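You operate a simulated robot arm through the tools that you are given. There is no shell and no other tool.

Carry out the task below with a simulated two-armed robot. There is one attempt and no reset: what you move stays moved.

Task
Jog the carriage out to the green mark with the pendant.
Fine: mode to SET first; lay the pendant on the shelf top and hold it with one hand while the other presses OUT; pendant back on its mat, mode back to AUTO.

The check looks at the end state, three seconds after you hand in, the way a careful person would. Anything else that was tipped, shoved, dropped, spilled or broken makes it a failure.

Robot
Two 7-joint arms with two-finger parallel grippers on one trunk, on a base that drives. Base frame: it is fixed to the floor where the robot stands at the start and does not move with it; the origin is under the middle of the robot, x ahead of it, y to its left, z up. Lengths are in m, angles in degrees, forces in N, time in s.
The left shoulder is at the start at [0.05, 0.168, 1.107], the right one opposite. With the tool pointing down near the work surface each hand reaches from about 0.1 to 0.64 m from the robot's upright axis, wherever it stands, measured 20 degrees to its own side. Places, roughly: black jog button [-0.7, -4.6, 0.9]; mode switch [-1.2, -2.6, 1]; pendant [-0.75, -4.5, 1]; pendant mat [-0.7, -4.6, 0.9]; pendant plug [-0.5, -4.5, 1]; pendant socket [-0.6, -4.5, 1.1]; top of the service shelf [-0.7, -4.8, 0.9]. Payload 1.57 kg a hand.
The tool frame of a hand sits at the grasp point between the pads (the TCP): z along the fingers, y along the line on which they close. The tips reach 0.03 m beyond it. The gripper opens to 0.08 m. The fingers are 0.017 m wide and 0.012 m thick; the gripper's body (0.04 by 0.082 m) begins 0.08 m behind the TCP.
Orientation is that of the tool frame in the base frame, as a unit quaternion [w, x, y, z]. With the fingers straight down and closing along the base's y, the tool's x points along the base's -x, its y along +y and its z along -z.

Tools
- The arms move only by the tool servo_tool. It takes "left_motion", "right_motion" or both (then of equal length, played together; a hand with none holds still); each is a list that holds one entry, the list of rows, each a list of 7 numbers: the shift along the base's x, y, z in units of 40 mm (1.0 is 40 mm), then the turn, a rotation vector about the base's x, y, z in units of 8 degrees (1.0 is 8 degrees), then the gripper command, from -1 (fully open) to 1 (shut), values between in proportion. In form: [[[dx, dy, dz, rx, ry, rz, jaw], ...]]. A call has 1 to 20 rows; each row shifts and turns the commanded pose from where the row before left it. A call with a number of a shift or a turn outside -1 to 1 is refused whole. Rows are played at 5 a second. More than 0.05 m and 8.6 degrees between two rows, or a gripper value outside its range, and nothing of the call is played. A pose out of reach is approached as far as the arm can. The call stops where the force on the tool passes 40 N (or 10 N more than at its start, if that is more) or the arm is blocked; 0.2 s more then pass. The fingers move at their own pace (about 0.045 m/s each) and stop on an object; they squeeze with about 40 N. The grip force told is the motor's: it shows also when the fingers shut on nothing. Time passes only in rows, and 0.2 s behind the last, so rows that do not move let the fingers close. The reply holds the time, the measured pose of the TCP, the force on the tool along the base axes, the opening and the grip force, in the units named above and with some noise, with the torque about the TCP (base axes, N m) and any sound that the robot's microphone picked up.
- Cameras (640 x 400 px; columns grow to the right, rows downward): "scene" is now at [0.1343, -0.0094, 1.3394]; the picture's right is [-0.10, -0.99, 0.00], its down [-0.36, 0.04, -0.93] and it looks along [0.93, -0.10, -0.36] (base axes); focal length 274 px, centre (320, 200). "left" rides on the left gripper at [0.072, 0.007, -0.122] in its tool frame; the picture's right is [-0.09, 1.00, 0.00], its down [-0.84, -0.08, -0.54] and it looks along [-0.54, -0.05, 0.84] (tool axes); focal length 238 px, centre (320, 200). "right" rides on the right gripper at [0.072, -0.007, -0.122] in its tool frame; the picture's right is [0.09, 1.00, 0.00], its down [-0.84, 0.08, -0.54] and it looks along [-0.54, 0.05, 0.84] (tool axes); focal length 238 px, centre (320, 200). There is no depth. A picture from a camera that has moved, and an enlarged one, comes with that camera's place and axes in the base frame and with its lens.
- camera(camera): a new picture of that camera. It takes no simulated time.
- move_column(by): slides the trunk up (or, below 0, down) by that many m; the arms and the scene camera ride with it, the base frame stays. It gives what a move gives, with no picture.
- base_move(legs): drives the robot by 1 to 6 legs, each [ahead, left, turn to the left] in m, m and degrees, along the robot's own axes; the way and the turn of a leg run together, so that a leg with both is an arc; at most 1.5 m and 180 degrees a leg. The arms and the cameras ride along, it lands a little off, and it stops where it bumps. It gives what a move gives.
- aim_head(pan, tilt): turns the head with the scene camera to pan (to the left, within 80 degrees either way) and tilt (down, from -29 to 69), counted from straight ahead of the robot. It gives what a move gives.
- close_up(camera, box): a new picture of the part [left, top, right, bottom] of that camera's present view, enlarged. It takes no simulated time.
- hand_in(): hands the job in; it is judged then, once.

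Nothing tells you exact positions but the pictures and the camera data. Unless the task says otherwise, let go and move clear before handing in.

The tools are called after "Request:" as name(argument=value, ...) on one line, values as JSON. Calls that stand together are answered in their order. servo_tool: Moves the arms, as the interface text tells. Its arguments: {"type":"object","properties":{"left_motion":{"type":"array","items":{"type":"array","items":{"type":"array","items":{"type":"number"}}}},"right_motion":{"type":"array","items":{"type":"array","items":{"type":"array","items":{"type":"number"}}}}},"required":[]} The other tools are called the same way: move_column (by) slides the trunk up or down; base_move (legs) drives the base; aim_head (pan, tilt) turns the head that bears the scene camera; camera (camera) takes a picture; close_up (camera, box) takes an enlarged picture of a part of a camera's view; hand_in () hands the job in.

At the start:

```text
time_s: 0.0
left_tcp_pos: [0.3797, 0.1569, 1.2294]
left_orientation: [0.0, 0.0, 1.0, 0.001]
left_wrist_force: [0.0, 0.8, 1.0]
left_moment: [0.0, -0.03, -0.05]
left_gripper_width: 0.0802
left_gripper_force: 0.0
right_tcp_pos: [0.3699, -0.1782, 1.2401]
right_orientation: [0.001, 0.002, 1.0, 0.001]
right_wrist_force: [0.0, -0.6, -0.6]
right_moment: [-0.03, 0.02, 0.0]
right_gripper_width: 0.08
right_gripper_force: 0.1
trunk travel left (down, up): [-0.275, 0.168]
robot x, y, heading: [0.0026, -0.0007, -0.0]
head pan, tilt: [-5.9, 20.9]
```

scene: 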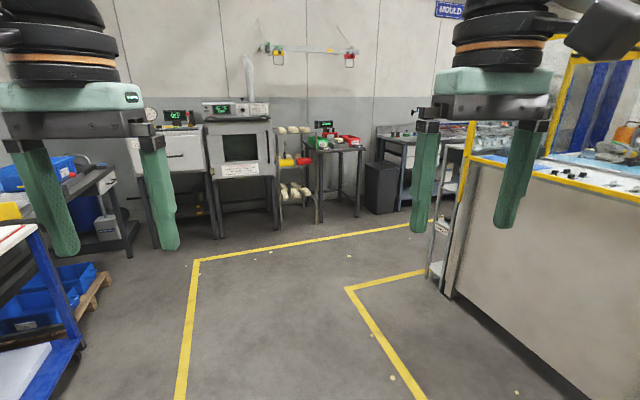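
right: 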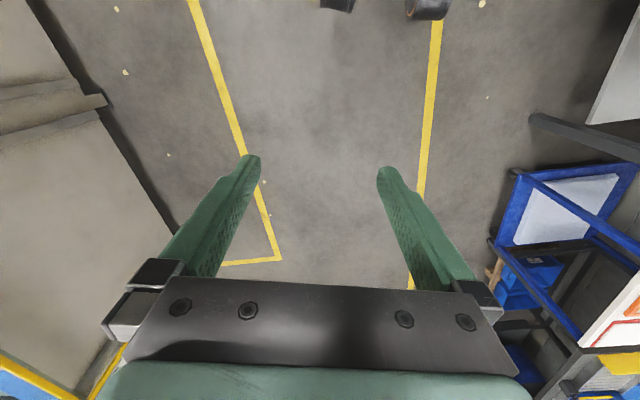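
left: 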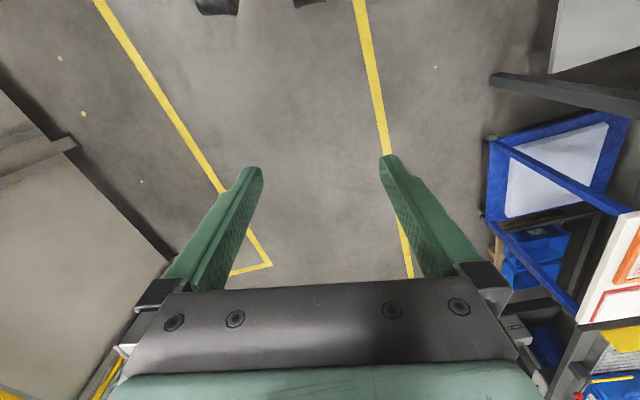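

I see a workshop with a yellow-lined aisle ahead and a machine enclosure on my right. The targets are far off to my right (y about -2.6 to -4.8), so I'll look around with the head first.

Request:
aim_head(pan=-80, tilt=15)

Request:
camera(camera="scene")

Request:
aim_head(pan=-45, tilt=15)

Request:
camera(camera="scene")

Request:
aim_head(pan=70, tilt=15)

Request:
camera(camera="scene")

```text
time_s: 1.5
left_tcp_pos: [0.3796, 0.157, 1.2282]
left_orientation: [0.0, -0.001, 1.0, 0.0]
left_wrist_force: [0.2, 0.3, -0.1]
left_moment: [0.01, -0.01, 0.05]
left_gripper_width: 0.0797
left_gripper_force: 0.0
right_tcp_pos: [0.3692, -0.1779, 1.2395]
right_orientation: [0.002, 0.001, 1.0, 0.001]
right_wrist_force: [0.0, 0.2, 0.0]
right_moment: [-0.04, -0.01, -0.03]
right_gripper_width: 0.08
right_gripper_force: 0.1
trunk travel left (down, up): [-0.275, 0.168]
robot x, y, heading: [-0.0018, 0.0016, 0.0]
head pan, tilt: [-80.0, 15.0]
```

```text
taken
camera scene: at [0.0581, -0.0919, 1.3491], right [-0.98, -0.17, 0.0], down [-0.05, 0.25, -0.97], along [0.17, -0.95, -0.26], focal length 274 px, centre (320, 200)
```

scene: 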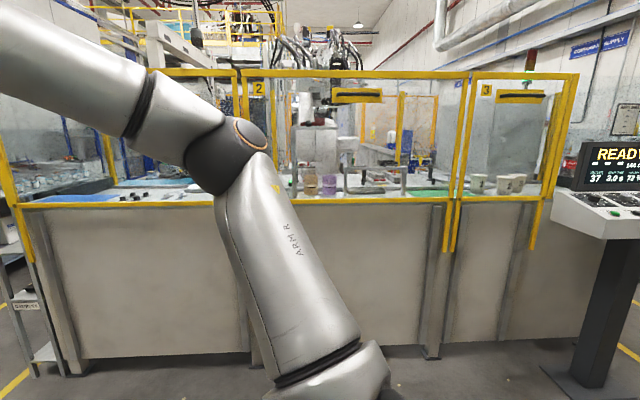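

```text
time_s: 2.5
left_tcp_pos: [0.3811, 0.1568, 1.2281]
left_orientation: [0.0, -0.001, 1.0, 0.0]
left_wrist_force: [1.1, 0.2, -0.2]
left_moment: [-0.01, 0.03, -0.01]
left_gripper_width: 0.0799
left_gripper_force: 0.0
right_tcp_pos: [0.369, -0.1779, 1.2397]
right_orientation: [0.001, 0.0, 1.0, 0.002]
right_wrist_force: [0.1, 0.4, -0.3]
right_moment: [0.01, -0.01, 0.01]
right_gripper_width: 0.0801
right_gripper_force: 0.1
trunk travel left (down, up): [-0.275, 0.168]
robot x, y, heading: [0.0001, 0.0047, -0.1]
head pan, tilt: [-45.0, 15.0]
```

```text
taken
camera scene: at [0.1078, -0.066, 1.3491], right [-0.71, -0.71, 0.0], down [-0.18, 0.18, -0.97], along [0.68, -0.68, -0.26], focal length 274 px, centre (320, 200)
```

scene: 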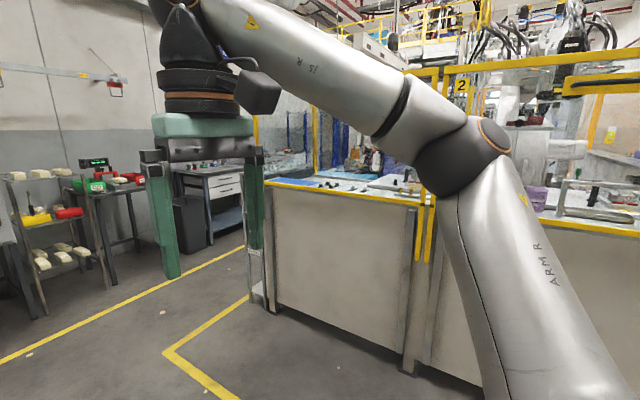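

```text
time_s: 4.4
left_tcp_pos: [0.3792, 0.1565, 1.2285]
left_orientation: [-0.001, 0.0, 1.0, -0.001]
left_wrist_force: [-0.3, 0.0, 0.3]
left_moment: [0.04, 0.02, 0.0]
left_gripper_width: 0.08
left_gripper_force: 0.2
right_tcp_pos: [0.37, -0.1785, 1.2403]
right_orientation: [0.001, 0.001, 1.0, 0.0]
right_wrist_force: [-0.3, 0.4, 0.4]
right_moment: [-0.01, -0.03, -0.01]
right_gripper_width: 0.0801
right_gripper_force: 0.1
trunk travel left (down, up): [-0.275, 0.168]
robot x, y, heading: [-0.0013, -0.0029, 0.0]
head pan, tilt: [70.0, 15.0]
```

```text
taken
camera scene: at [0.0738, 0.0879, 1.3491], right [0.94, -0.34, 0.0], down [-0.09, -0.24, -0.97], along [0.33, 0.91, -0.26], focal length 274 px, centre (320, 200)
```

scene: 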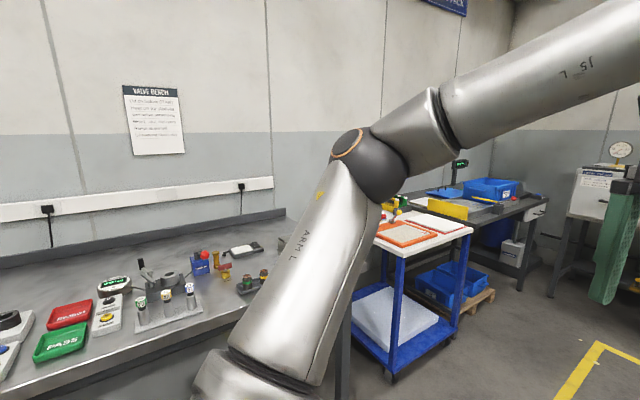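

The cell front is about 1.5 m to my right; a console stands beyond at the lower right. Rotating in place should be clear; I'll turn right 90° and look around.

Request:
base_move(legs=[[0, 0, -90]])

Request:
aim_head(pan=-60, tilt=15)

Request:
camera(camera="scene")

Request:
aim_head(pan=0, tilt=10)

Request:
camera(camera="scene")

```text
time_s: 8.6
left_tcp_pos: [0.1566, -0.3793, 1.2281]
left_orientation: [0.0, 0.706, 0.708, 0.0]
left_wrist_force: [0.6, -0.1, -0.4]
left_moment: [-0.02, 0.0, -0.03]
left_gripper_width: 0.0799
left_gripper_force: 0.1
right_tcp_pos: [-0.1789, -0.3698, 1.2392]
right_orientation: [0.001, 0.706, 0.708, 0.0]
right_wrist_force: [0.2, 0.4, 0.6]
right_moment: [-0.02, 0.01, 0.01]
right_gripper_width: 0.08
right_gripper_force: 0.1
trunk travel left (down, up): [-0.275, 0.168]
robot x, y, heading: [-0.0019, -0.0009, -89.9]
head pan, tilt: [70.0, 15.0]
```

```text
time_s: 10.7
left_tcp_pos: [0.1571, -0.3786, 1.2281]
left_orientation: [-0.001, 0.706, 0.709, -0.001]
left_wrist_force: [0.3, 0.9, -0.3]
left_moment: [0.01, 0.01, 0.02]
left_gripper_width: 0.0799
left_gripper_force: 0.0
right_tcp_pos: [-0.1777, -0.3699, 1.2401]
right_orientation: [0.002, 0.706, 0.708, 0.0]
right_wrist_force: [0.1, 0.0, 0.3]
right_moment: [0.02, -0.02, 0.01]
right_gripper_width: 0.0799
right_gripper_force: 0.1
trunk travel left (down, up): [-0.275, 0.168]
robot x, y, heading: [-0.0025, 0.0007, -89.8]
head pan, tilt: [-60.0, 15.0]
```

```text
taken
camera scene: at [-0.0789, -0.0868, 1.3491], right [-0.5, 0.86, 0.0], down [0.22, 0.13, -0.97], along [-0.84, -0.48, -0.26], focal length 274 px, centre (320, 200)
```

scene: 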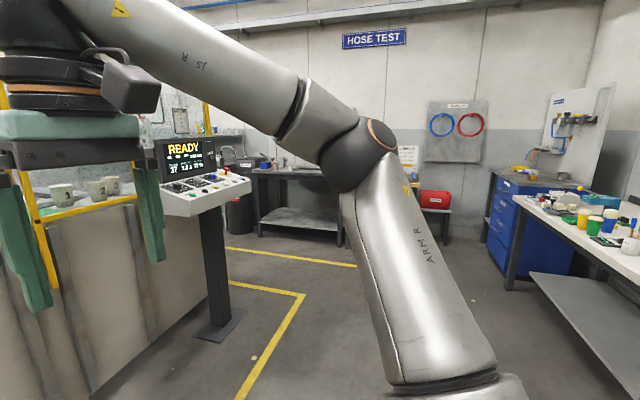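

```text
time_s: 12.0
left_tcp_pos: [0.1569, -0.3793, 1.2288]
left_orientation: [-0.001, 0.706, 0.708, 0.001]
left_wrist_force: [-0.9, -0.4, -0.2]
left_moment: [0.01, -0.01, 0.02]
left_gripper_width: 0.08
left_gripper_force: 0.1
right_tcp_pos: [-0.1787, -0.3694, 1.2414]
right_orientation: [0.001, 0.707, 0.707, 0.0]
right_wrist_force: [-0.1, 0.1, 0.0]
right_moment: [-0.02, -0.02, -0.02]
right_gripper_width: 0.0801
right_gripper_force: 0.0
trunk travel left (down, up): [-0.275, 0.168]
robot x, y, heading: [0.0004, 0.0005, -90.0]
head pan, tilt: [0.0, 10.0]
```

```text
taken
camera scene: at [0.002, -0.1329, 1.3572], right [-1.0, 0.0, 0.0], down [0.0, 0.17, -0.98], along [0.0, -0.98, -0.17], focal length 274 px, centre (320, 200)
```

scene: 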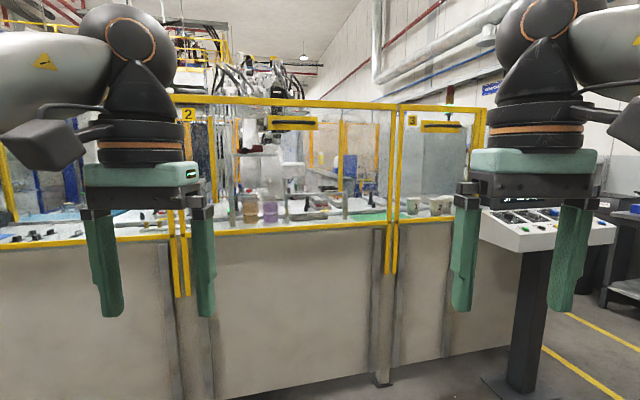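

A "READY" console stands near (-1.1, -1.5) at the cell corner, with an aisle on the -x side of the cell. I'll pull forward to y≈-0.5, face -x and drive down to about x=-1.4, then look around.

Request:
base_move(legs=[[0.5, 0, 0], [0, 0, -90], [1.3, 0, 0]])

Request:
aim_head(pan=0, tilt=15)

Request:
camera(camera="scene")

Request:
aim_head(pan=60, tilt=15)

Request:
camera(camera="scene")

```text
time_s: 24.9
left_tcp_pos: [-1.6718, -0.6353, 1.2301]
left_orientation: [-0.001, 1.0, -0.003, 0.0]
left_wrist_force: [-0.1, 0.7, 0.6]
left_moment: [0.0, 0.03, -0.02]
left_gripper_width: 0.0797
left_gripper_force: 0.1
right_tcp_pos: [-1.6578, -0.2997, 1.2398]
right_orientation: [0.001, 1.0, -0.004, -0.001]
right_wrist_force: [-0.7, 0.0, -0.1]
right_moment: [0.03, 0.01, 0.0]
right_gripper_width: 0.0803
right_gripper_force: 0.1
trunk travel left (down, up): [-0.275, 0.168]
robot x, y, heading: [-1.2887, -0.4797, 179.4]
head pan, tilt: [0.0, 10.0]
```

```text
time_s: 25.6
left_tcp_pos: [-1.6698, -0.6356, 1.2282]
left_orientation: [0.0, 1.0, -0.003, 0.0]
left_wrist_force: [0.2, 0.5, 0.0]
left_moment: [0.0, -0.01, -0.03]
left_gripper_width: 0.0798
left_gripper_force: 0.1
right_tcp_pos: [-1.6579, -0.2994, 1.2405]
right_orientation: [0.001, 1.0, -0.004, -0.001]
right_wrist_force: [-0.1, -1.0, 0.4]
right_moment: [0.01, -0.02, 0.0]
right_gripper_width: 0.0801
right_gripper_force: 0.0
trunk travel left (down, up): [-0.275, 0.168]
robot x, y, heading: [-1.2896, -0.4781, 179.7]
head pan, tilt: [0.0, 15.0]
```

```text
taken
camera scene: at [-1.421, -0.4802, 1.3491], right [0.01, 1.0, 0.0], down [0.26, 0.0, -0.97], along [-0.97, 0.01, -0.26], focal length 274 px, centre (320, 200)
```

scene: 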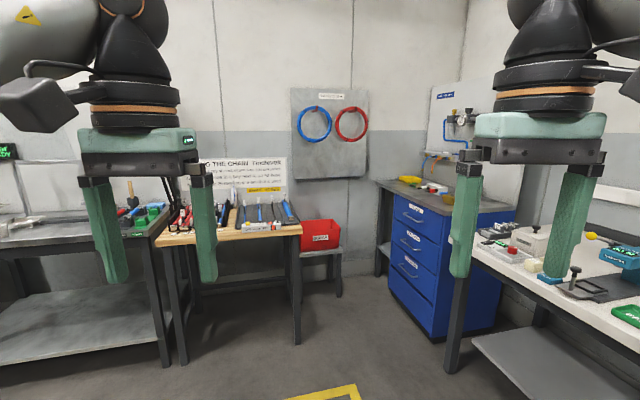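

```text
time_s: 26.9
left_tcp_pos: [-1.6707, -0.6359, 1.2281]
left_orientation: [-0.001, 1.0, -0.002, 0.0]
left_wrist_force: [-0.5, 0.4, 0.6]
left_moment: [0.0, 0.0, -0.01]
left_gripper_width: 0.0799
left_gripper_force: 0.0
right_tcp_pos: [-1.6573, -0.3009, 1.2403]
right_orientation: [0.0, 1.0, -0.004, -0.001]
right_wrist_force: [0.0, 0.0, 0.2]
right_moment: [-0.03, 0.01, -0.01]
right_gripper_width: 0.0801
right_gripper_force: 0.0
trunk travel left (down, up): [-0.275, 0.168]
robot x, y, heading: [-1.2927, -0.4835, 179.7]
head pan, tilt: [60.0, 15.0]
```

```text
taken
camera scene: at [-1.375, -0.5614, 1.3491], right [-0.86, 0.51, 0.0], down [0.13, 0.22, -0.97], along [-0.49, -0.83, -0.26], focal length 274 px, centre (320, 200)
```

scene: 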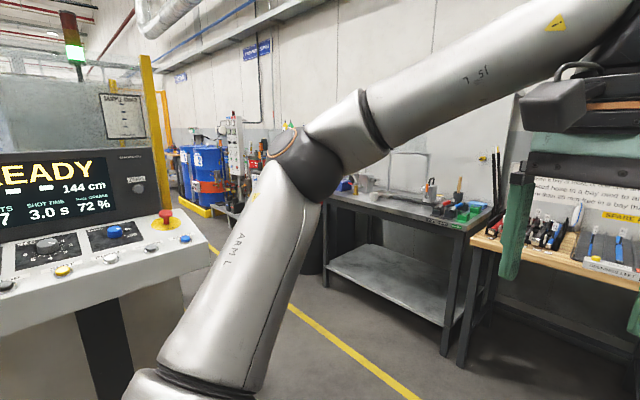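

The aisle between the console (x > -1.5) and the benches (x < -2.65) leads toward -y. I'll go to x≈-2.05, turn to face -y and look down it.

Request:
base_move(legs=[[0.76, 0, 0], [0, 0, 90]])

Request:
aim_head(pan=0, tilt=15)

Request:
camera(camera="scene")

Request:
aim_head(pan=40, tilt=15)

Request:
camera(camera="scene")

```text
time_s: 34.8
left_tcp_pos: [-1.8732, -0.8495, 1.2287]
left_orientation: [0.0, 0.699, 0.715, -0.001]
left_wrist_force: [-0.2, 0.4, 0.4]
left_moment: [0.02, 0.01, -0.01]
left_gripper_width: 0.0799
left_gripper_force: 0.0
right_tcp_pos: [-2.2083, -0.8457, 1.2398]
right_orientation: [0.001, 0.699, 0.715, 0.001]
right_wrist_force: [-1.1, 0.2, 0.3]
right_moment: [-0.01, 0.03, 0.0]
right_gripper_width: 0.0801
right_gripper_force: 0.1
trunk travel left (down, up): [-0.275, 0.168]
robot x, y, heading: [-2.0371, -0.4728, -88.8]
head pan, tilt: [60.0, 15.0]
```

```text
time_s: 36.1
left_tcp_pos: [-1.8729, -0.8494, 1.2303]
left_orientation: [-0.001, 0.698, 0.716, 0.0]
left_wrist_force: [0.0, 0.0, 0.0]
left_moment: [0.0, 0.02, -0.03]
left_gripper_width: 0.0799
left_gripper_force: 0.0
right_tcp_pos: [-2.2091, -0.8458, 1.2402]
right_orientation: [0.001, 0.699, 0.715, 0.0]
right_wrist_force: [0.4, 0.2, 0.1]
right_moment: [0.03, 0.01, -0.01]
right_gripper_width: 0.0801
right_gripper_force: 0.1
trunk travel left (down, up): [-0.275, 0.168]
robot x, y, heading: [-2.0362, -0.4761, -88.7]
head pan, tilt: [0.0, 15.0]
```

```text
taken
camera scene: at [-2.0331, -0.6057, 1.3491], right [-1.0, -0.02, 0.0], down [-0.01, 0.26, -0.97], along [0.02, -0.97, -0.26], focal length 274 px, centre (320, 200)
```

scene: 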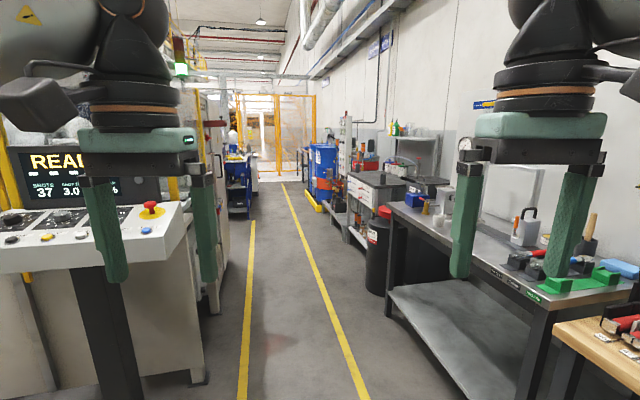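

```text
time_s: 37.2
left_tcp_pos: [-1.8717, -0.849, 1.2288]
left_orientation: [-0.001, 0.698, 0.716, -0.001]
left_wrist_force: [0.2, -0.4, 0.0]
left_moment: [0.0, 0.01, -0.01]
left_gripper_width: 0.0801
left_gripper_force: 0.0
right_tcp_pos: [-2.2073, -0.8474, 1.2399]
right_orientation: [0.001, 0.699, 0.715, 0.0]
right_wrist_force: [0.5, -0.2, -0.3]
right_moment: [-0.01, 0.03, 0.01]
right_gripper_width: 0.0798
right_gripper_force: 0.0
trunk travel left (down, up): [-0.275, 0.168]
robot x, y, heading: [-2.0383, -0.4723, -88.7]
head pan, tilt: [40.0, 15.0]
```

```text
taken
camera scene: at [-1.9736, -0.5826, 1.3491], right [-0.75, -0.66, 0.0], down [-0.17, 0.19, -0.97], along [0.64, -0.73, -0.26], focal length 274 px, centre (320, 200)
```

scene: 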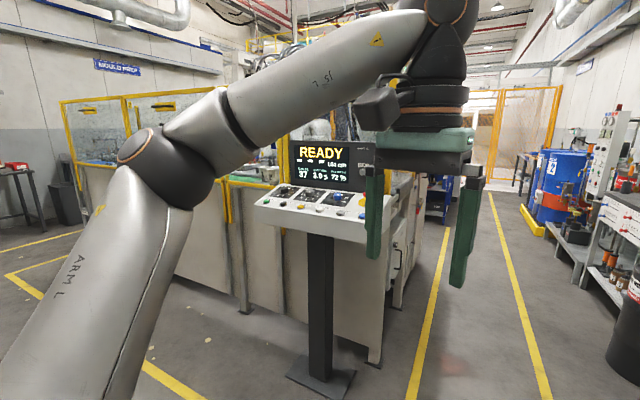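

The aisle is clear. I'll drive down it to y≈-2.2, shifting a bit left, then look at the cell's side where the mode switch should be.

Request:
base_move(legs=[[1.2, 0.1, -1.2], [0.5, 0.0, 0]])

Request:
aim_head(pan=60, tilt=15)

Request:
camera(camera="scene")

Request:
aim_head(pan=10, tilt=15)

Request:
camera(camera="scene")

```text
time_s: 45.8
left_tcp_pos: [-1.7545, -2.55, 1.229]
left_orientation: [0.0, 0.702, 0.712, 0.0]
left_wrist_force: [-0.2, 0.6, -0.7]
left_moment: [0.0, -0.01, 0.01]
left_gripper_width: 0.08
left_gripper_force: 0.2
right_tcp_pos: [-2.0894, -2.5429, 1.2409]
right_orientation: [0.001, 0.703, 0.711, -0.001]
right_wrist_force: [0.3, 0.7, 1.0]
right_moment: [0.03, 0.02, 0.02]
right_gripper_width: 0.08
right_gripper_force: 0.1
trunk travel left (down, up): [-0.275, 0.168]
robot x, y, heading: [-1.9168, -2.1696, -89.3]
head pan, tilt: [40.0, 15.0]
```

```text
time_s: 46.7
left_tcp_pos: [-1.7543, -2.5497, 1.2293]
left_orientation: [-0.001, 0.702, 0.712, -0.001]
left_wrist_force: [0.6, -1.3, 0.0]
left_moment: [0.03, -0.04, -0.02]
left_gripper_width: 0.0801
left_gripper_force: 0.0
right_tcp_pos: [-2.0892, -2.5432, 1.2403]
right_orientation: [0.001, 0.703, 0.711, 0.0]
right_wrist_force: [0.2, -0.3, 0.5]
right_moment: [0.04, 0.01, -0.01]
right_gripper_width: 0.0799
right_gripper_force: 0.0
trunk travel left (down, up): [-0.275, 0.168]
robot x, y, heading: [-1.9156, -2.174, -89.3]
head pan, tilt: [60.0, 15.0]
```

```text
taken
camera scene: at [-1.8319, -2.2568, 1.3491], right [-0.49, -0.87, 0.0], down [-0.23, 0.13, -0.97], along [0.84, -0.47, -0.26], focal length 274 px, centre (320, 200)
```

scene: 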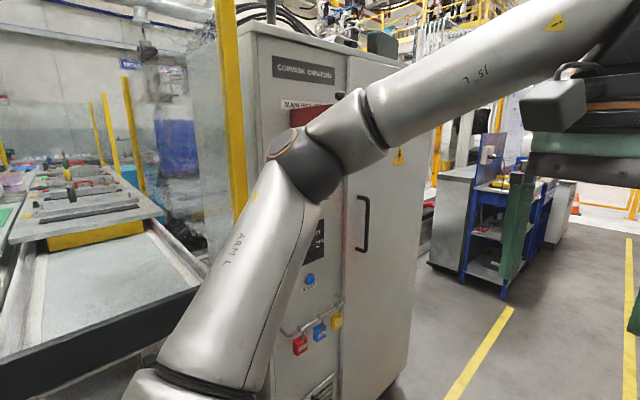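

```text
time_s: 47.9
left_tcp_pos: [-1.7535, -2.5488, 1.2286]
left_orientation: [-0.001, 0.702, 0.712, -0.001]
left_wrist_force: [0.3, 0.2, 0.1]
left_moment: [0.01, 0.01, 0.01]
left_gripper_width: 0.08
left_gripper_force: 0.1
right_tcp_pos: [-2.0897, -2.544, 1.2406]
right_orientation: [0.001, 0.703, 0.711, 0.0]
right_wrist_force: [0.1, -0.1, -0.3]
right_moment: [-0.01, 0.03, -0.03]
right_gripper_width: 0.08
right_gripper_force: 0.0
trunk travel left (down, up): [-0.275, 0.168]
robot x, y, heading: [-1.9127, -2.1758, -89.3]
head pan, tilt: [10.0, 15.0]
```

```text
taken
camera scene: at [-1.8959, -2.3029, 1.3491], right [-0.98, -0.19, 0.0], down [-0.05, 0.25, -0.97], along [0.18, -0.95, -0.26], focal length 274 px, centre (320, 200)
```

scene: 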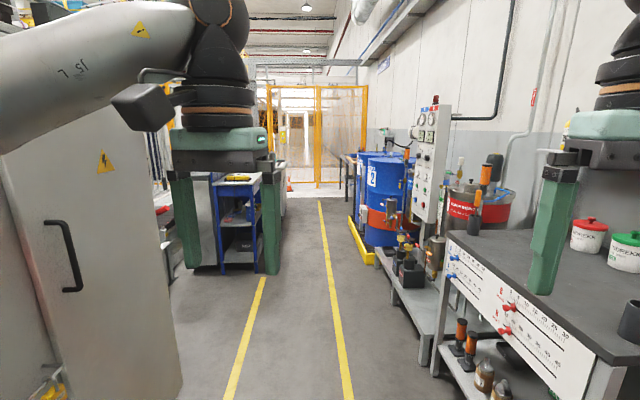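

A grey control cabinet is on my left at about x=-1.2, y≈-2.4..-3.0. I'll advance to y≈-2.6 and turn to face it.

Request:
base_move(legs=[[0.43, 0, 0], [0, 0, 89]])

Request:
aim_head(pan=0, tilt=20)

Request:
camera(camera="scene")

```text
time_s: 54.2
left_tcp_pos: [-1.5255, -2.4559, 1.2284]
left_orientation: [0.0, 0.015, 1.0, -0.002]
left_wrist_force: [-0.3, -0.7, -0.3]
left_moment: [-0.01, 0.0, -0.05]
left_gripper_width: 0.0803
left_gripper_force: 0.0
right_tcp_pos: [-1.5478, -2.79, 1.2399]
right_orientation: [-0.001, 0.017, 1.0, 0.001]
right_wrist_force: [0.5, 0.0, 0.1]
right_moment: [0.0, -0.03, 0.04]
right_gripper_width: 0.0799
right_gripper_force: 0.1
trunk travel left (down, up): [-0.275, 0.168]
robot x, y, heading: [-1.9132, -2.6008, -1.7]
head pan, tilt: [10.0, 15.0]
```

```text
time_s: 54.9
left_tcp_pos: [-1.5257, -2.4552, 1.2282]
left_orientation: [0.0, 0.015, 1.0, -0.001]
left_wrist_force: [0.1, 0.1, -0.3]
left_moment: [0.02, -0.01, -0.03]
left_gripper_width: 0.0801
left_gripper_force: 0.1
right_tcp_pos: [-1.5463, -2.7906, 1.2399]
right_orientation: [0.0, 0.017, 1.0, 0.0]
right_wrist_force: [-0.6, -0.9, 0.1]
right_moment: [-0.02, -0.01, 0.02]
right_gripper_width: 0.0797
right_gripper_force: 0.0
trunk travel left (down, up): [-0.275, 0.168]
robot x, y, heading: [-1.9078, -2.6042, -2.1]
head pan, tilt: [0.0, 20.0]
```

```text
taken
camera scene: at [-1.7757, -2.6039, 1.341], right [-0.03, -1.0, 0.0], down [-0.34, 0.01, -0.94], along [0.94, -0.03, -0.34], focal length 274 px, centre (320, 200)
```

scene: 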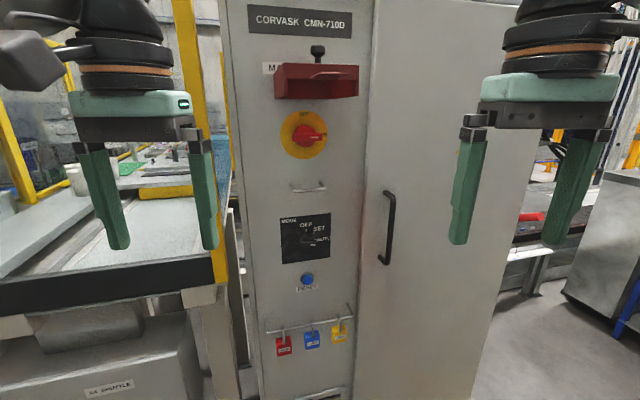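

Request:
close_up(camera="scene", box=[230, 50, 390, 150])

Request:
close_up(camera="scene", box=[265, 200, 345, 300])

Request:
close_up(camera="scene", box=[230, 160, 390, 260])

```text
4.00 times, centred on (310, 100) of scene
camera zoom: at [-1.7757, -2.6039, 1.341], right [-0.03, -1.0, 0.0], down [-0.34, 0.01, -0.94], along [0.94, -0.03, -0.34], focal length 1097 px, centre (360, 600)
```

zoom: 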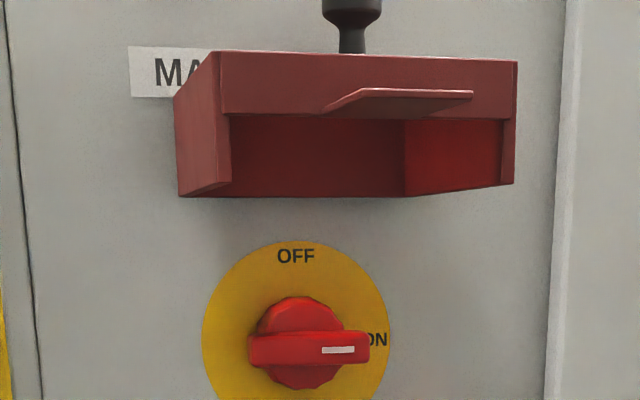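

```text
4.00 times, centred on (305, 250) of scene
camera zoom: at [-1.7757, -2.6039, 1.341], right [-0.03, -1.0, 0.0], down [-0.34, 0.01, -0.94], along [0.94, -0.03, -0.34], focal length 1097 px, centre (380, 0)
```

zoom: 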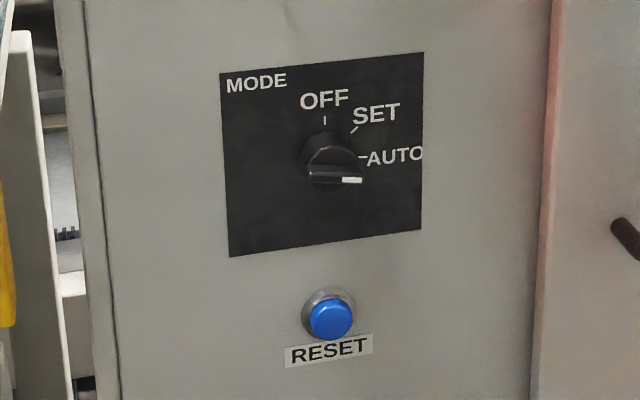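

```text
4.00 times, centred on (310, 210) of scene
camera zoom: at [-1.7757, -2.6039, 1.341], right [-0.03, -1.0, 0.0], down [-0.34, 0.01, -0.94], along [0.94, -0.03, -0.34], focal length 1097 px, centre (360, 160)
```

zoom: 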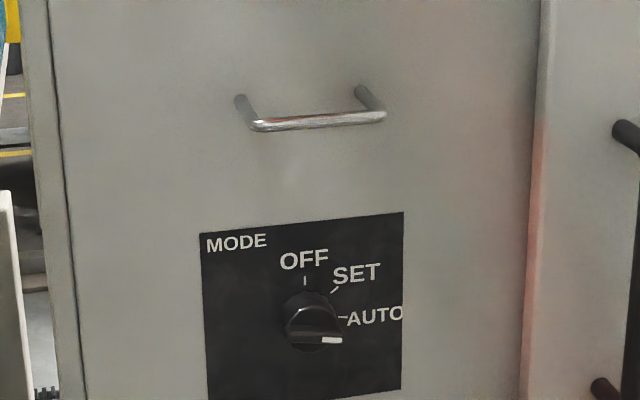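

The MODE switch is a black knob with a bar lever on the cabinet face, currently at AUTO (bar horizontal, white mark to the right); SET is 45° counter-clockwise. I'll bring the right hand to a forward-pointing pose to look at it with the wrist camera and triangulate.

Request:
servo_tool(right_motion=[[[0.263, 0.355, -0.29, 0, -0.9375, 0.02, -1], [0.263, 0.355, -0.29, 0, -0.9375, 0.02, -1], [0.263, 0.355, -0.29, 0, -0.9375, 0.02, -1], [0.263, 0.355, -0.29, 0, -0.9375, 0.02, -1], [0.263, 0.355, -0.29, 0, -0.9375, 0.02, -1], [0.263, 0.355, -0.29, 0, -0.9375, 0.02, -1], [0.263, 0.355, -0.29, 0, -0.9375, 0.02, -1], [0.263, 0.355, -0.29, 0, -0.9375, 0.02, -1], [0.263, 0.355, -0.29, 0, -0.9375, 0.02, -1], [0.263, 0.355, -0.29, 0, -0.9375, 0.02, -1], [0.263, 0.355, -0.29, 0, -0.9375, 0.02, -1], [0.263, 0.355, -0.29, 0, -0.9375, 0.02, -1]]])

Request:
camera(camera="right")

Request:
camera(camera="scene")

```text
time_s: 57.5
left_tcp_pos: [-1.5248, -2.4557, 1.2293]
left_orientation: [0.0, 0.016, 1.0, 0.0]
left_wrist_force: [-0.3, 0.2, -0.3]
left_moment: [0.01, -0.02, -0.01]
left_gripper_width: 0.0801
left_gripper_force: 0.0
right_tcp_pos: [-1.4232, -2.618, 1.1005]
right_orientation: [0.708, -0.004, 0.706, 0.012]
right_wrist_force: [-0.3, 0.6, -0.3]
right_moment: [0.05, -0.01, 0.03]
right_gripper_width: 0.0797
right_gripper_force: 0.1
trunk travel left (down, up): [-0.275, 0.168]
robot x, y, heading: [-1.9123, -2.6003, -2.1]
head pan, tilt: [0.0, 20.0]
```

```text
taken
camera right: at [-1.5446, -2.6273, 1.0298], right [-0.02, 1.0, -0.08], down [-0.55, 0.05, 0.84], along [0.84, 0.06, 0.54], focal length 238 px, centre (320, 200)
```

right: 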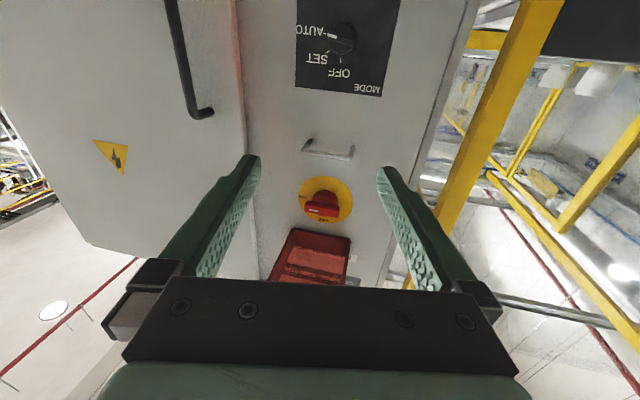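

```text
taken
camera scene: at [-1.7755, -2.6036, 1.3409], right [-0.03, -1.0, 0.0], down [-0.34, 0.01, -0.94], along [0.94, -0.03, -0.34], focal length 274 px, centre (320, 200)
```

scene: 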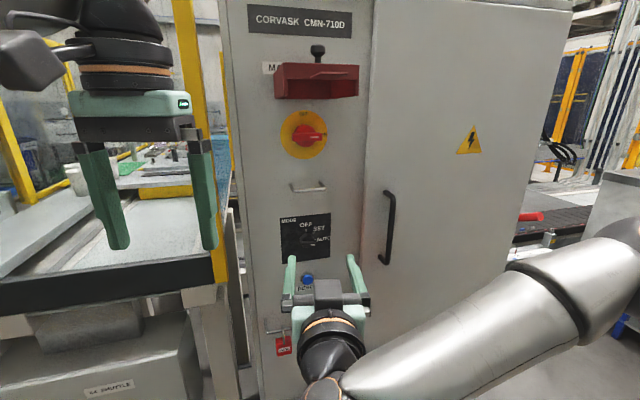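

The knob sits near (-1.19, -2.59, 1.02). I'll refine with a close-up from the wrist camera.

Request:
close_up(camera="right", box=[264, 0, 424, 100])

Request:
close_up(camera="scene", box=[270, 200, 350, 250])

```text
4.00 times, centred on (344, 50) of right
camera zoom: at [-1.5446, -2.6273, 1.0298], right [-0.02, 1.0, -0.08], down [-0.55, 0.05, 0.84], along [0.84, 0.06, 0.54], focal length 953 px, centre (224, 800)
```

zoom: 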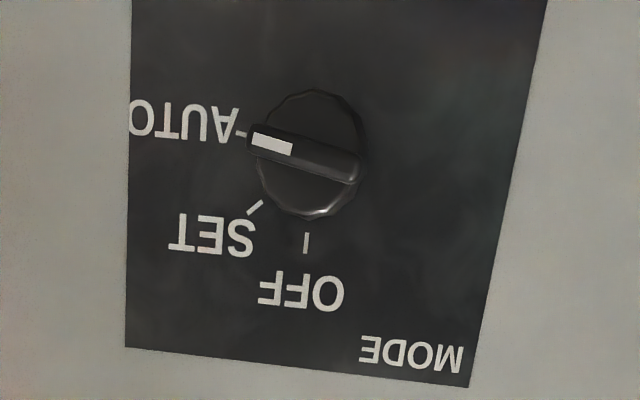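

```text
8.00 times, centred on (310, 225) of scene
camera zoom: at [-1.7755, -2.6036, 1.3409], right [-0.03, -1.0, 0.0], down [-0.34, 0.01, -0.94], along [0.94, -0.03, -0.34], focal length 2194 px, centre (400, 0)
```

zoom: 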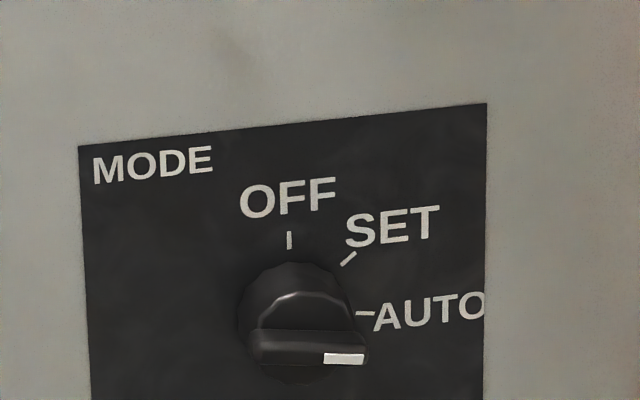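

The panel turns out to be yawed about 13° (normal toward -x, slightly -y), with the knob bar centred near (-1.196, -2.596, 1.020). I'll align the right hand with the knob's axis, roll 90° so the fingers close vertically, and stand off about 9 cm.

Request:
servo_tool(right_motion=[[[0.22, -0.004, -0.144, 0, 0, 0.756, 0], [0.22, -0.004, -0.144, 0, 0, 0.756, 0], [0.22, -0.004, -0.144, 0.9122, 0.2175, 0, 0], [0.22, -0.004, -0.144, 0.9122, 0.2175, 0, 0], [0.22, -0.004, -0.144, 0.9122, 0.2175, 0, 0], [0.22, -0.004, -0.144, 0.9122, 0.2175, 0, 0], [0.22, -0.004, -0.144, 0.9122, 0.2175, 0, 0], [0.22, -0.004, -0.144, 0.9122, 0.2175, 0, 0], [0.22, -0.004, -0.144, 0.9122, 0.2175, 0, 0], [0.22, -0.004, -0.144, 0.9122, 0.2175, 0, 0], [0.22, -0.004, -0.144, 0.9122, 0.2175, 0, 0], [0.22, -0.004, -0.144, 0.9122, 0.2175, 0, 0], [0.22, -0.004, -0.144, 0.9122, 0.2175, 0, 0], [0.22, -0.004, -0.144, 0.9122, 0.2175, 0, 0]]])

Request:
camera(camera="right")

Request:
camera(camera="scene")

```text
time_s: 60.5
left_tcp_pos: [-1.5256, -2.4553, 1.2286]
left_orientation: [0.0, 0.014, 1.0, -0.001]
left_wrist_force: [0.2, 0.1, -0.1]
left_moment: [-0.01, 0.04, 0.05]
left_gripper_width: 0.08
left_gripper_force: 0.1
right_tcp_pos: [-1.3199, -2.5762, 1.0426]
right_orientation: [0.436, 0.445, 0.551, 0.555]
right_wrist_force: [0.7, 0.0, -0.7]
right_moment: [-0.02, 0.04, -0.05]
right_gripper_width: 0.0402
right_gripper_force: 0.0
right hand out of reach, approached as far as the arm can: row 6, 7, 8, 9, 10, 11, 12, 13, 14
trunk travel left (down, up): [-0.275, 0.168]
robot x, y, heading: [-1.9129, -2.5963, -1.9]
head pan, tilt: [0.0, 20.0]
```

```text
taken
camera right: at [-1.4555, -2.5334, 1.0387], right [-0.01, 0.08, 1.0], down [-0.34, -0.94, 0.07], along [0.94, -0.34, 0.04], focal length 238 px, centre (320, 200)
```

right: 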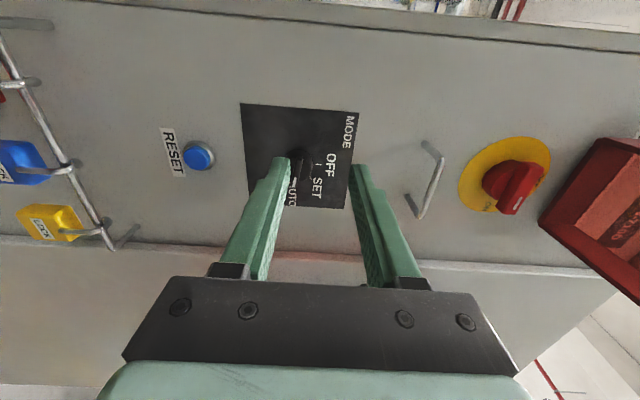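

```text
taken
camera scene: at [-1.7755, -2.6039, 1.3409], right [-0.03, -1.0, 0.0], down [-0.34, 0.01, -0.94], along [0.94, -0.03, -0.34], focal length 274 px, centre (320, 200)
```

scene: 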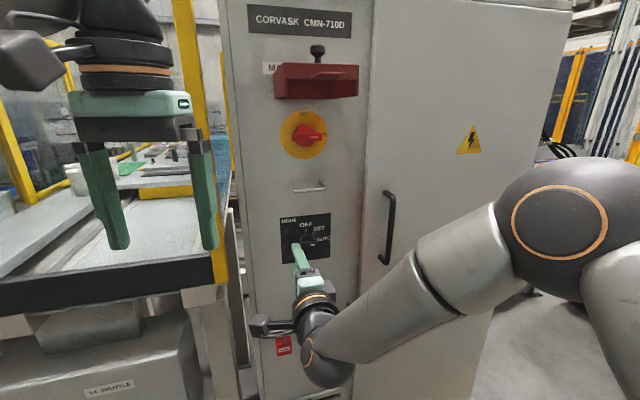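

The orientation was reached, but the position ended about 5 cm off. I'll try nudging the hand to the knob axis from here.

Request:
servo_tool(right_motion=[[[0.1, -0.25, -0.14, 0, 0, 0, 0], [0.1, -0.25, -0.14, 0, 0, 0, 0], [0.1, -0.25, -0.14, 0, 0, 0, 0], [0.1, -0.25, -0.14, 0, 0, 0, 0]]])

```text
time_s: 61.5
left_tcp_pos: [-1.5263, -2.4548, 1.2287]
left_orientation: [0.001, 0.014, 1.0, 0.0]
left_wrist_force: [0.5, -0.2, 0.2]
left_moment: [-0.01, 0.03, 0.01]
left_gripper_width: 0.0801
left_gripper_force: 0.0
right_tcp_pos: [-1.3196, -2.5757, 1.0428]
right_orientation: [0.437, 0.444, 0.551, 0.555]
right_wrist_force: [-0.4, -0.8, 0.2]
right_moment: [-0.01, 0.02, -0.01]
right_gripper_width: 0.0397
right_gripper_force: 0.1
right hand out of reach, approached as far as the arm can: row 1, 2, 3, 4
trunk travel left (down, up): [-0.275, 0.168]
robot x, y, heading: [-1.9116, -2.6017, -1.8]
head pan, tilt: [0.0, 20.0]
```

The right hand is at a joint limit because it's crossing the midline. Turning the base ~15° left puts the knob in front of the right shoulder, so I'll do that.

Request:
base_move(legs=[[-0.04, 0.04, 15.3]])

Request:
servo_tool(right_motion=[[[-0.2, -0.6, -0.1, 0, 0, -0.64, 0], [0, -0.7, -0.1, 0, 0, -0.64, 0], [0, -0.7, -0.1, 0, 0, -0.64, 0]]])

```text
time_s: 62.8
left_tcp_pos: [-1.6216, -2.3241, 1.2286]
left_orientation: [0.001, -0.118, 0.993, -0.001]
left_wrist_force: [0.5, 0.2, 0.6]
left_moment: [-0.02, -0.01, 0.01]
left_gripper_width: 0.0799
left_gripper_force: 0.0
right_tcp_pos: [-1.3902, -2.3862, 1.0426]
right_orientation: [0.359, 0.368, 0.605, 0.608]
right_wrist_force: [-0.1, 0.2, -0.5]
right_moment: [0.0, 0.01, 0.0]
right_gripper_width: 0.0399
right_gripper_force: 0.0
trunk travel left (down, up): [-0.275, 0.168]
robot x, y, heading: [-1.9543, -2.5623, 13.3]
head pan, tilt: [0.0, 20.0]
```

```text
time_s: 63.6
left_tcp_pos: [-1.621, -2.324, 1.2285]
left_orientation: [0.001, -0.118, 0.993, 0.0]
left_wrist_force: [0.0, -0.2, -1.4]
left_moment: [0.0, -0.01, 0.03]
left_gripper_width: 0.0797
left_gripper_force: 0.1
right_tcp_pos: [-1.3974, -2.4681, 1.03]
right_orientation: [0.437, 0.446, 0.551, 0.554]
right_wrist_force: [0.0, -1.8, 0.8]
right_moment: [0.02, 0.02, -0.01]
right_gripper_width: 0.0399
right_gripper_force: 0.0
trunk travel left (down, up): [-0.275, 0.168]
robot x, y, heading: [-1.9517, -2.5656, 13.5]
head pan, tilt: [0.0, 20.0]
```

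Now the arm follows. Moving the hand onto the knob axis at ~15 cm from the panel and checking by camera.

Request:
servo_tool(right_motion=[[[0.39, -0.784, -0.05, 0, 0, 0, 0], [0.39, -0.784, -0.05, 0, 0, 0, 0], [0.39, -0.784, -0.05, 0, 0, 0, 0], [0.39, -0.784, -0.05, 0, 0, 0, 0], [0.39, -0.784, -0.05, 0, 0, 0, 0]]])

Request:
camera(camera="right")

Request:
close_up(camera="right", box=[220, 80, 420, 205])

Request:
camera(camera="scene")

```text
time_s: 64.8
left_tcp_pos: [-1.6209, -2.323, 1.2281]
left_orientation: [0.002, -0.118, 0.993, 0.0]
left_wrist_force: [0.1, 0.4, 0.3]
left_moment: [-0.01, 0.01, -0.01]
left_gripper_width: 0.0798
left_gripper_force: 0.0
right_tcp_pos: [-1.3583, -2.5423, 1.0667]
right_orientation: [0.438, 0.45, 0.552, 0.549]
right_wrist_force: [0.2, 0.0, 0.6]
right_moment: [-0.01, 0.0, 0.04]
right_gripper_width: 0.04
right_gripper_force: 0.0
right hand out of reach, approached as far as the arm can: row 2, 3, 4, 5
trunk travel left (down, up): [-0.275, 0.168]
robot x, y, heading: [-1.9558, -2.5621, 13.5]
head pan, tilt: [0.0, 20.0]
```

```text
taken
camera right: at [-1.4928, -2.4984, 1.0637], right [0.0, 0.08, 1.0], down [-0.35, -0.93, 0.07], along [0.94, -0.35, 0.03], focal length 238 px, centre (320, 200)
```

right: 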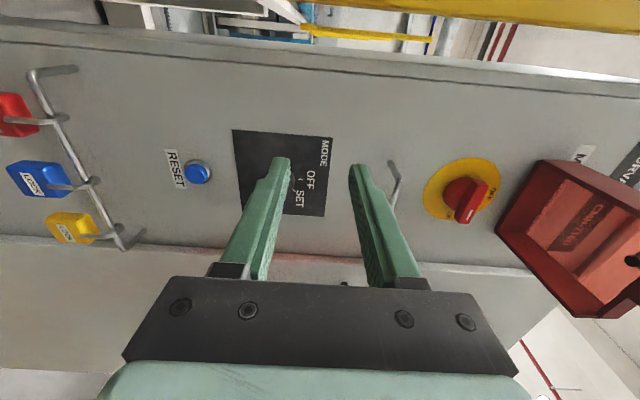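

```text
3.20 times, centred on (320, 142) of right
camera zoom: at [-1.4928, -2.4984, 1.0637], right [0.0, 0.08, 1.0], down [-0.35, -0.93, 0.07], along [0.94, -0.35, 0.03], focal length 763 px, centre (320, 384)
```

zoom: 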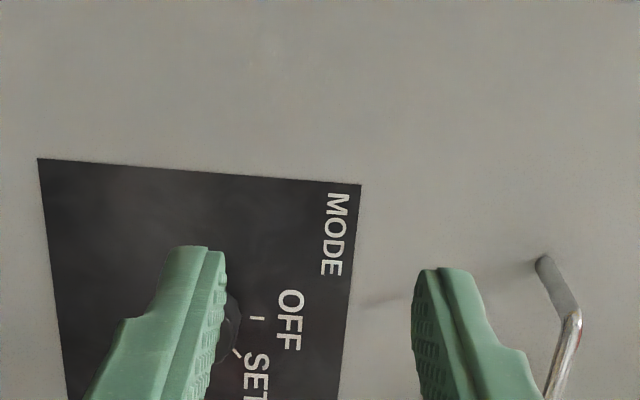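

```text
taken
camera scene: at [-1.8229, -2.5336, 1.3409], right [0.23, -0.97, 0.0], down [-0.33, -0.08, -0.94], along [0.91, 0.22, -0.34], focal length 274 px, centre (320, 200)
```

scene: 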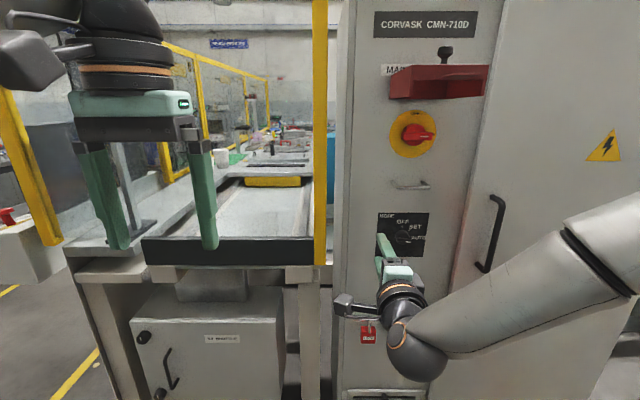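

The right wrist can't take this roll near the knob. I'll fold the right arm back to its parked pose and use the left arm instead, where the same roll bends the other way.

Request:
servo_tool(right_motion=[[[-0.3, -0.07, 0.1, -0.9122, -0.2175, 0, -1], [-0.3, -0.07, 0.1, -0.9122, -0.2175, 0, -1], [-0.3, -0.07, 0.1, -0.9122, -0.2175, 0, -1], [-0.3, -0.07, 0.1, -0.9122, -0.2175, 0, -1], [-0.3, -0.07, 0.1, -0.9122, -0.2175, 0, -1], [-0.3, -0.07, 0.1, -0.9122, -0.2175, 0, -1], [-0.3, -0.07, 0.1, -0.9122, -0.2175, 0, -1], [-0.3, -0.07, 0.1, -0.9122, -0.2175, 0, -1], [-0.3, -0.07, 0.1, -0.9122, -0.2175, 0, -1], [-0.3, -0.07, 0.1, -0.9122, -0.2175, 0, -1], [-0.3, -0.07, 0.1, -0.9122, -0.2175, 0, -1], [-0.3, -0.07, 0.1, -0.9122, -0.2175, 0, -1]]])

Request:
servo_tool(right_motion=[[[-0.11, -0.156, 0.26, -0.2175, 0.912, 0, -1], [-0.11, -0.156, 0.26, -0.2175, 0.912, 0, -1], [-0.11, -0.156, 0.26, -0.2175, 0.912, 0, -1], [-0.11, -0.156, 0.26, -0.2175, 0.912, 0, -1], [-0.11, -0.156, 0.26, -0.2175, 0.912, 0, -1], [-0.11, -0.156, 0.26, -0.2175, 0.912, 0, -1], [-0.11, -0.156, 0.26, -0.2175, 0.912, 0, -1], [-0.11, -0.156, 0.26, -0.2175, 0.912, 0, -1], [-0.11, -0.156, 0.26, -0.2175, 0.912, 0, -1], [-0.11, -0.156, 0.26, -0.2175, 0.912, 0, -1], [-0.11, -0.156, 0.26, -0.2175, 0.912, 0, -1], [-0.11, -0.156, 0.26, -0.2175, 0.912, 0, -1]]])

```text
time_s: 67.4
left_tcp_pos: [-1.622, -2.3233, 1.2283]
left_orientation: [0.001, -0.118, 0.993, -0.001]
left_wrist_force: [0.7, -0.6, -0.8]
left_moment: [0.02, 0.01, -0.01]
left_gripper_width: 0.0798
left_gripper_force: 0.1
right_tcp_pos: [-1.4973, -2.5729, 1.1146]
right_orientation: [0.706, -0.077, 0.699, 0.084]
right_wrist_force: [-0.7, -0.2, 0.3]
right_moment: [0.01, 0.0, 0.0]
right_gripper_width: 0.0801
right_gripper_force: 0.0
right hand out of reach, approached as far as the arm can: row 12
trunk travel left (down, up): [-0.275, 0.168]
robot x, y, heading: [-1.956, -2.5653, 13.3]
head pan, tilt: [0.0, 20.0]
```

```text
time_s: 70.0
left_tcp_pos: [-1.6218, -2.3231, 1.2296]
left_orientation: [0.001, -0.118, 0.993, 0.0]
left_wrist_force: [0.1, 0.5, 0.7]
left_moment: [0.01, 0.01, -0.01]
left_gripper_width: 0.0797
left_gripper_force: 0.0
right_tcp_pos: [-1.5501, -2.6447, 1.24]
right_orientation: [0.004, -0.111, 0.994, -0.001]
right_wrist_force: [-0.6, -0.2, 0.3]
right_moment: [-0.01, 0.0, 0.03]
right_gripper_width: 0.08
right_gripper_force: 0.1
trunk travel left (down, up): [-0.275, 0.168]
robot x, y, heading: [-1.9535, -2.5628, 13.4]
head pan, tilt: [0.0, 20.0]
```

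Right arm is parked. Now I shift the base right so the knob lies in front of the left shoulder.

Request:
base_move(legs=[[0.0, -0.36, 0]])

Request:
camera(camera="scene")

```text
time_s: 73.8
left_tcp_pos: [-1.5365, -2.6772, 1.2292]
left_orientation: [0.0, -0.113, 0.994, 0.0]
left_wrist_force: [0.9, -0.3, -0.2]
left_moment: [-0.01, 0.03, 0.0]
left_gripper_width: 0.0802
left_gripper_force: 0.1
right_tcp_pos: [-1.4681, -3.0004, 1.2397]
right_orientation: [0.005, -0.108, 0.994, -0.001]
right_wrist_force: [0.1, 0.1, -0.6]
right_moment: [-0.01, 0.0, 0.03]
right_gripper_width: 0.0798
right_gripper_force: 0.1
trunk travel left (down, up): [-0.275, 0.168]
robot x, y, heading: [-1.8728, -2.9141, 13.1]
head pan, tilt: [0.0, 20.0]
```

```text
taken
camera scene: at [-1.7401, -2.8859, 1.3409], right [0.23, -0.97, 0.0], down [-0.33, -0.08, -0.94], along [0.92, 0.21, -0.34], focal length 274 px, centre (320, 200)
```

scene: 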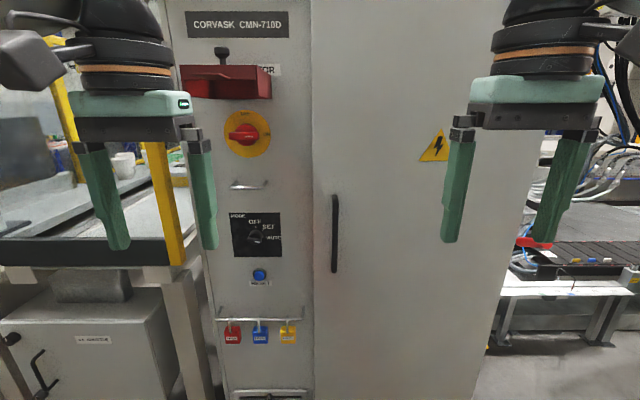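

Now the panel looks square-on. I'll pitch the left hand forward, roll it +90° about the knob axis, and bring it to a 15 cm standoff.

Request:
servo_tool(left_motion=[[[0.227, 0.054, -0.218, 0.2175, -0.912, 0, 0], [0.227, 0.054, -0.218, 0.2175, -0.912, 0, 0], [0.227, 0.054, -0.218, 0.2175, -0.912, 0, 0], [0.227, 0.054, -0.218, 0.2175, -0.912, 0, 0], [0.227, 0.054, -0.218, 0.2175, -0.912, 0, 0], [0.227, 0.054, -0.218, 0.2175, -0.912, 0, 0], [0.227, 0.054, -0.218, 0.2175, -0.912, 0, 0], [0.227, 0.054, -0.218, 0.2175, -0.912, 0, 0], [0.227, 0.054, -0.218, 0.2175, -0.912, 0, 0], [0.227, 0.054, -0.218, 0.2175, -0.912, 0, 0], [0.227, 0.054, -0.218, 0.2175, -0.912, 0, 0], [0.227, 0.054, -0.218, 0.2175, -0.912, 0, 0]]])

Request:
servo_tool(left_motion=[[[0.227, 0.054, -0.218, 0.912, 0.2175, 0, 0], [0.227, 0.054, -0.218, 0.912, 0.2175, 0, 0], [0.227, 0.054, -0.218, 0.912, 0.2175, 0, 0], [0.227, 0.054, -0.218, 0.912, 0.2175, 0, 0], [0.227, 0.054, -0.218, 0.912, 0.2175, 0, 0], [0.227, 0.054, -0.218, 0.912, 0.2175, 0, 0], [0.227, 0.054, -0.218, 0.912, 0.2175, 0, 0], [0.227, 0.054, -0.218, 0.912, 0.2175, 0, 0], [0.227, 0.054, -0.218, 0.912, 0.2175, 0, 0], [0.227, 0.054, -0.218, 0.912, 0.2175, 0, 0], [0.227, 0.054, -0.218, 0.912, 0.2175, 0, 0], [0.227, 0.054, -0.218, 0.912, 0.2175, 0, 0]]])

Request:
camera(camera="left")

Request:
camera(camera="scene")

```text
time_s: 76.3
left_tcp_pos: [-1.4288, -2.6732, 1.1225]
left_orientation: [0.688, -0.069, 0.719, 0.064]
left_wrist_force: [-0.1, 0.0, 0.4]
left_moment: [0.0, -0.01, -0.04]
left_gripper_width: 0.0402
left_gripper_force: 0.0
left hand out of reach, approached as far as the arm can: row 12
right_tcp_pos: [-1.4684, -3.0023, 1.2386]
right_orientation: [0.005, -0.107, 0.994, 0.001]
right_wrist_force: [-0.2, -0.2, -0.2]
right_moment: [0.02, 0.0, -0.01]
right_gripper_width: 0.0801
right_gripper_force: 0.2
trunk travel left (down, up): [-0.275, 0.168]
robot x, y, heading: [-1.8681, -2.9174, 13.0]
head pan, tilt: [0.0, 20.0]
```

```text
time_s: 79.0
left_tcp_pos: [-1.3189, -2.6847, 1.0538]
left_orientation: [0.433, 0.441, 0.556, 0.556]
left_wrist_force: [0.4, 0.1, 0.5]
left_moment: [-0.01, 0.02, -0.01]
left_gripper_width: 0.0402
left_gripper_force: 0.0
left hand out of reach, approached as far as the arm can: row 2, 3, 4, 5, 6, 7, 8, 9, 10, 11, 12
right_tcp_pos: [-1.4678, -2.9993, 1.2393]
right_orientation: [0.004, -0.108, 0.994, 0.0]
right_wrist_force: [0.1, -0.5, -0.2]
right_moment: [-0.02, 0.0, 0.03]
right_gripper_width: 0.08
right_gripper_force: 0.1
trunk travel left (down, up): [-0.275, 0.168]
robot x, y, heading: [-1.8661, -2.9148, 13.2]
head pan, tilt: [0.0, 20.0]
```

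```text
taken
camera left: at [-1.4526, -2.6434, 1.0626], right [0.03, -0.1, 0.99], down [-0.33, -0.94, -0.08], along [0.94, -0.33, -0.06], focal length 238 px, centre (320, 200)
```

left: 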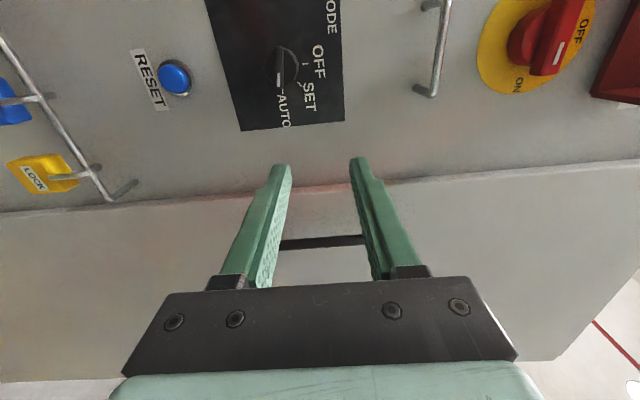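

```text
taken
camera scene: at [-1.74, -2.8858, 1.3409], right [0.23, -0.97, 0.0], down [-0.33, -0.08, -0.94], along [0.92, 0.21, -0.34], focal length 274 px, centre (320, 200)
```

scene: 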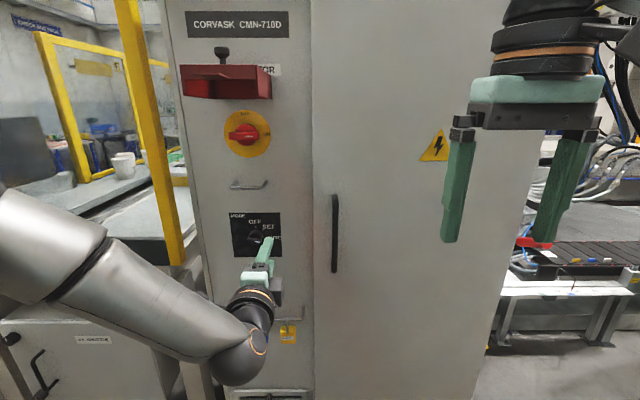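

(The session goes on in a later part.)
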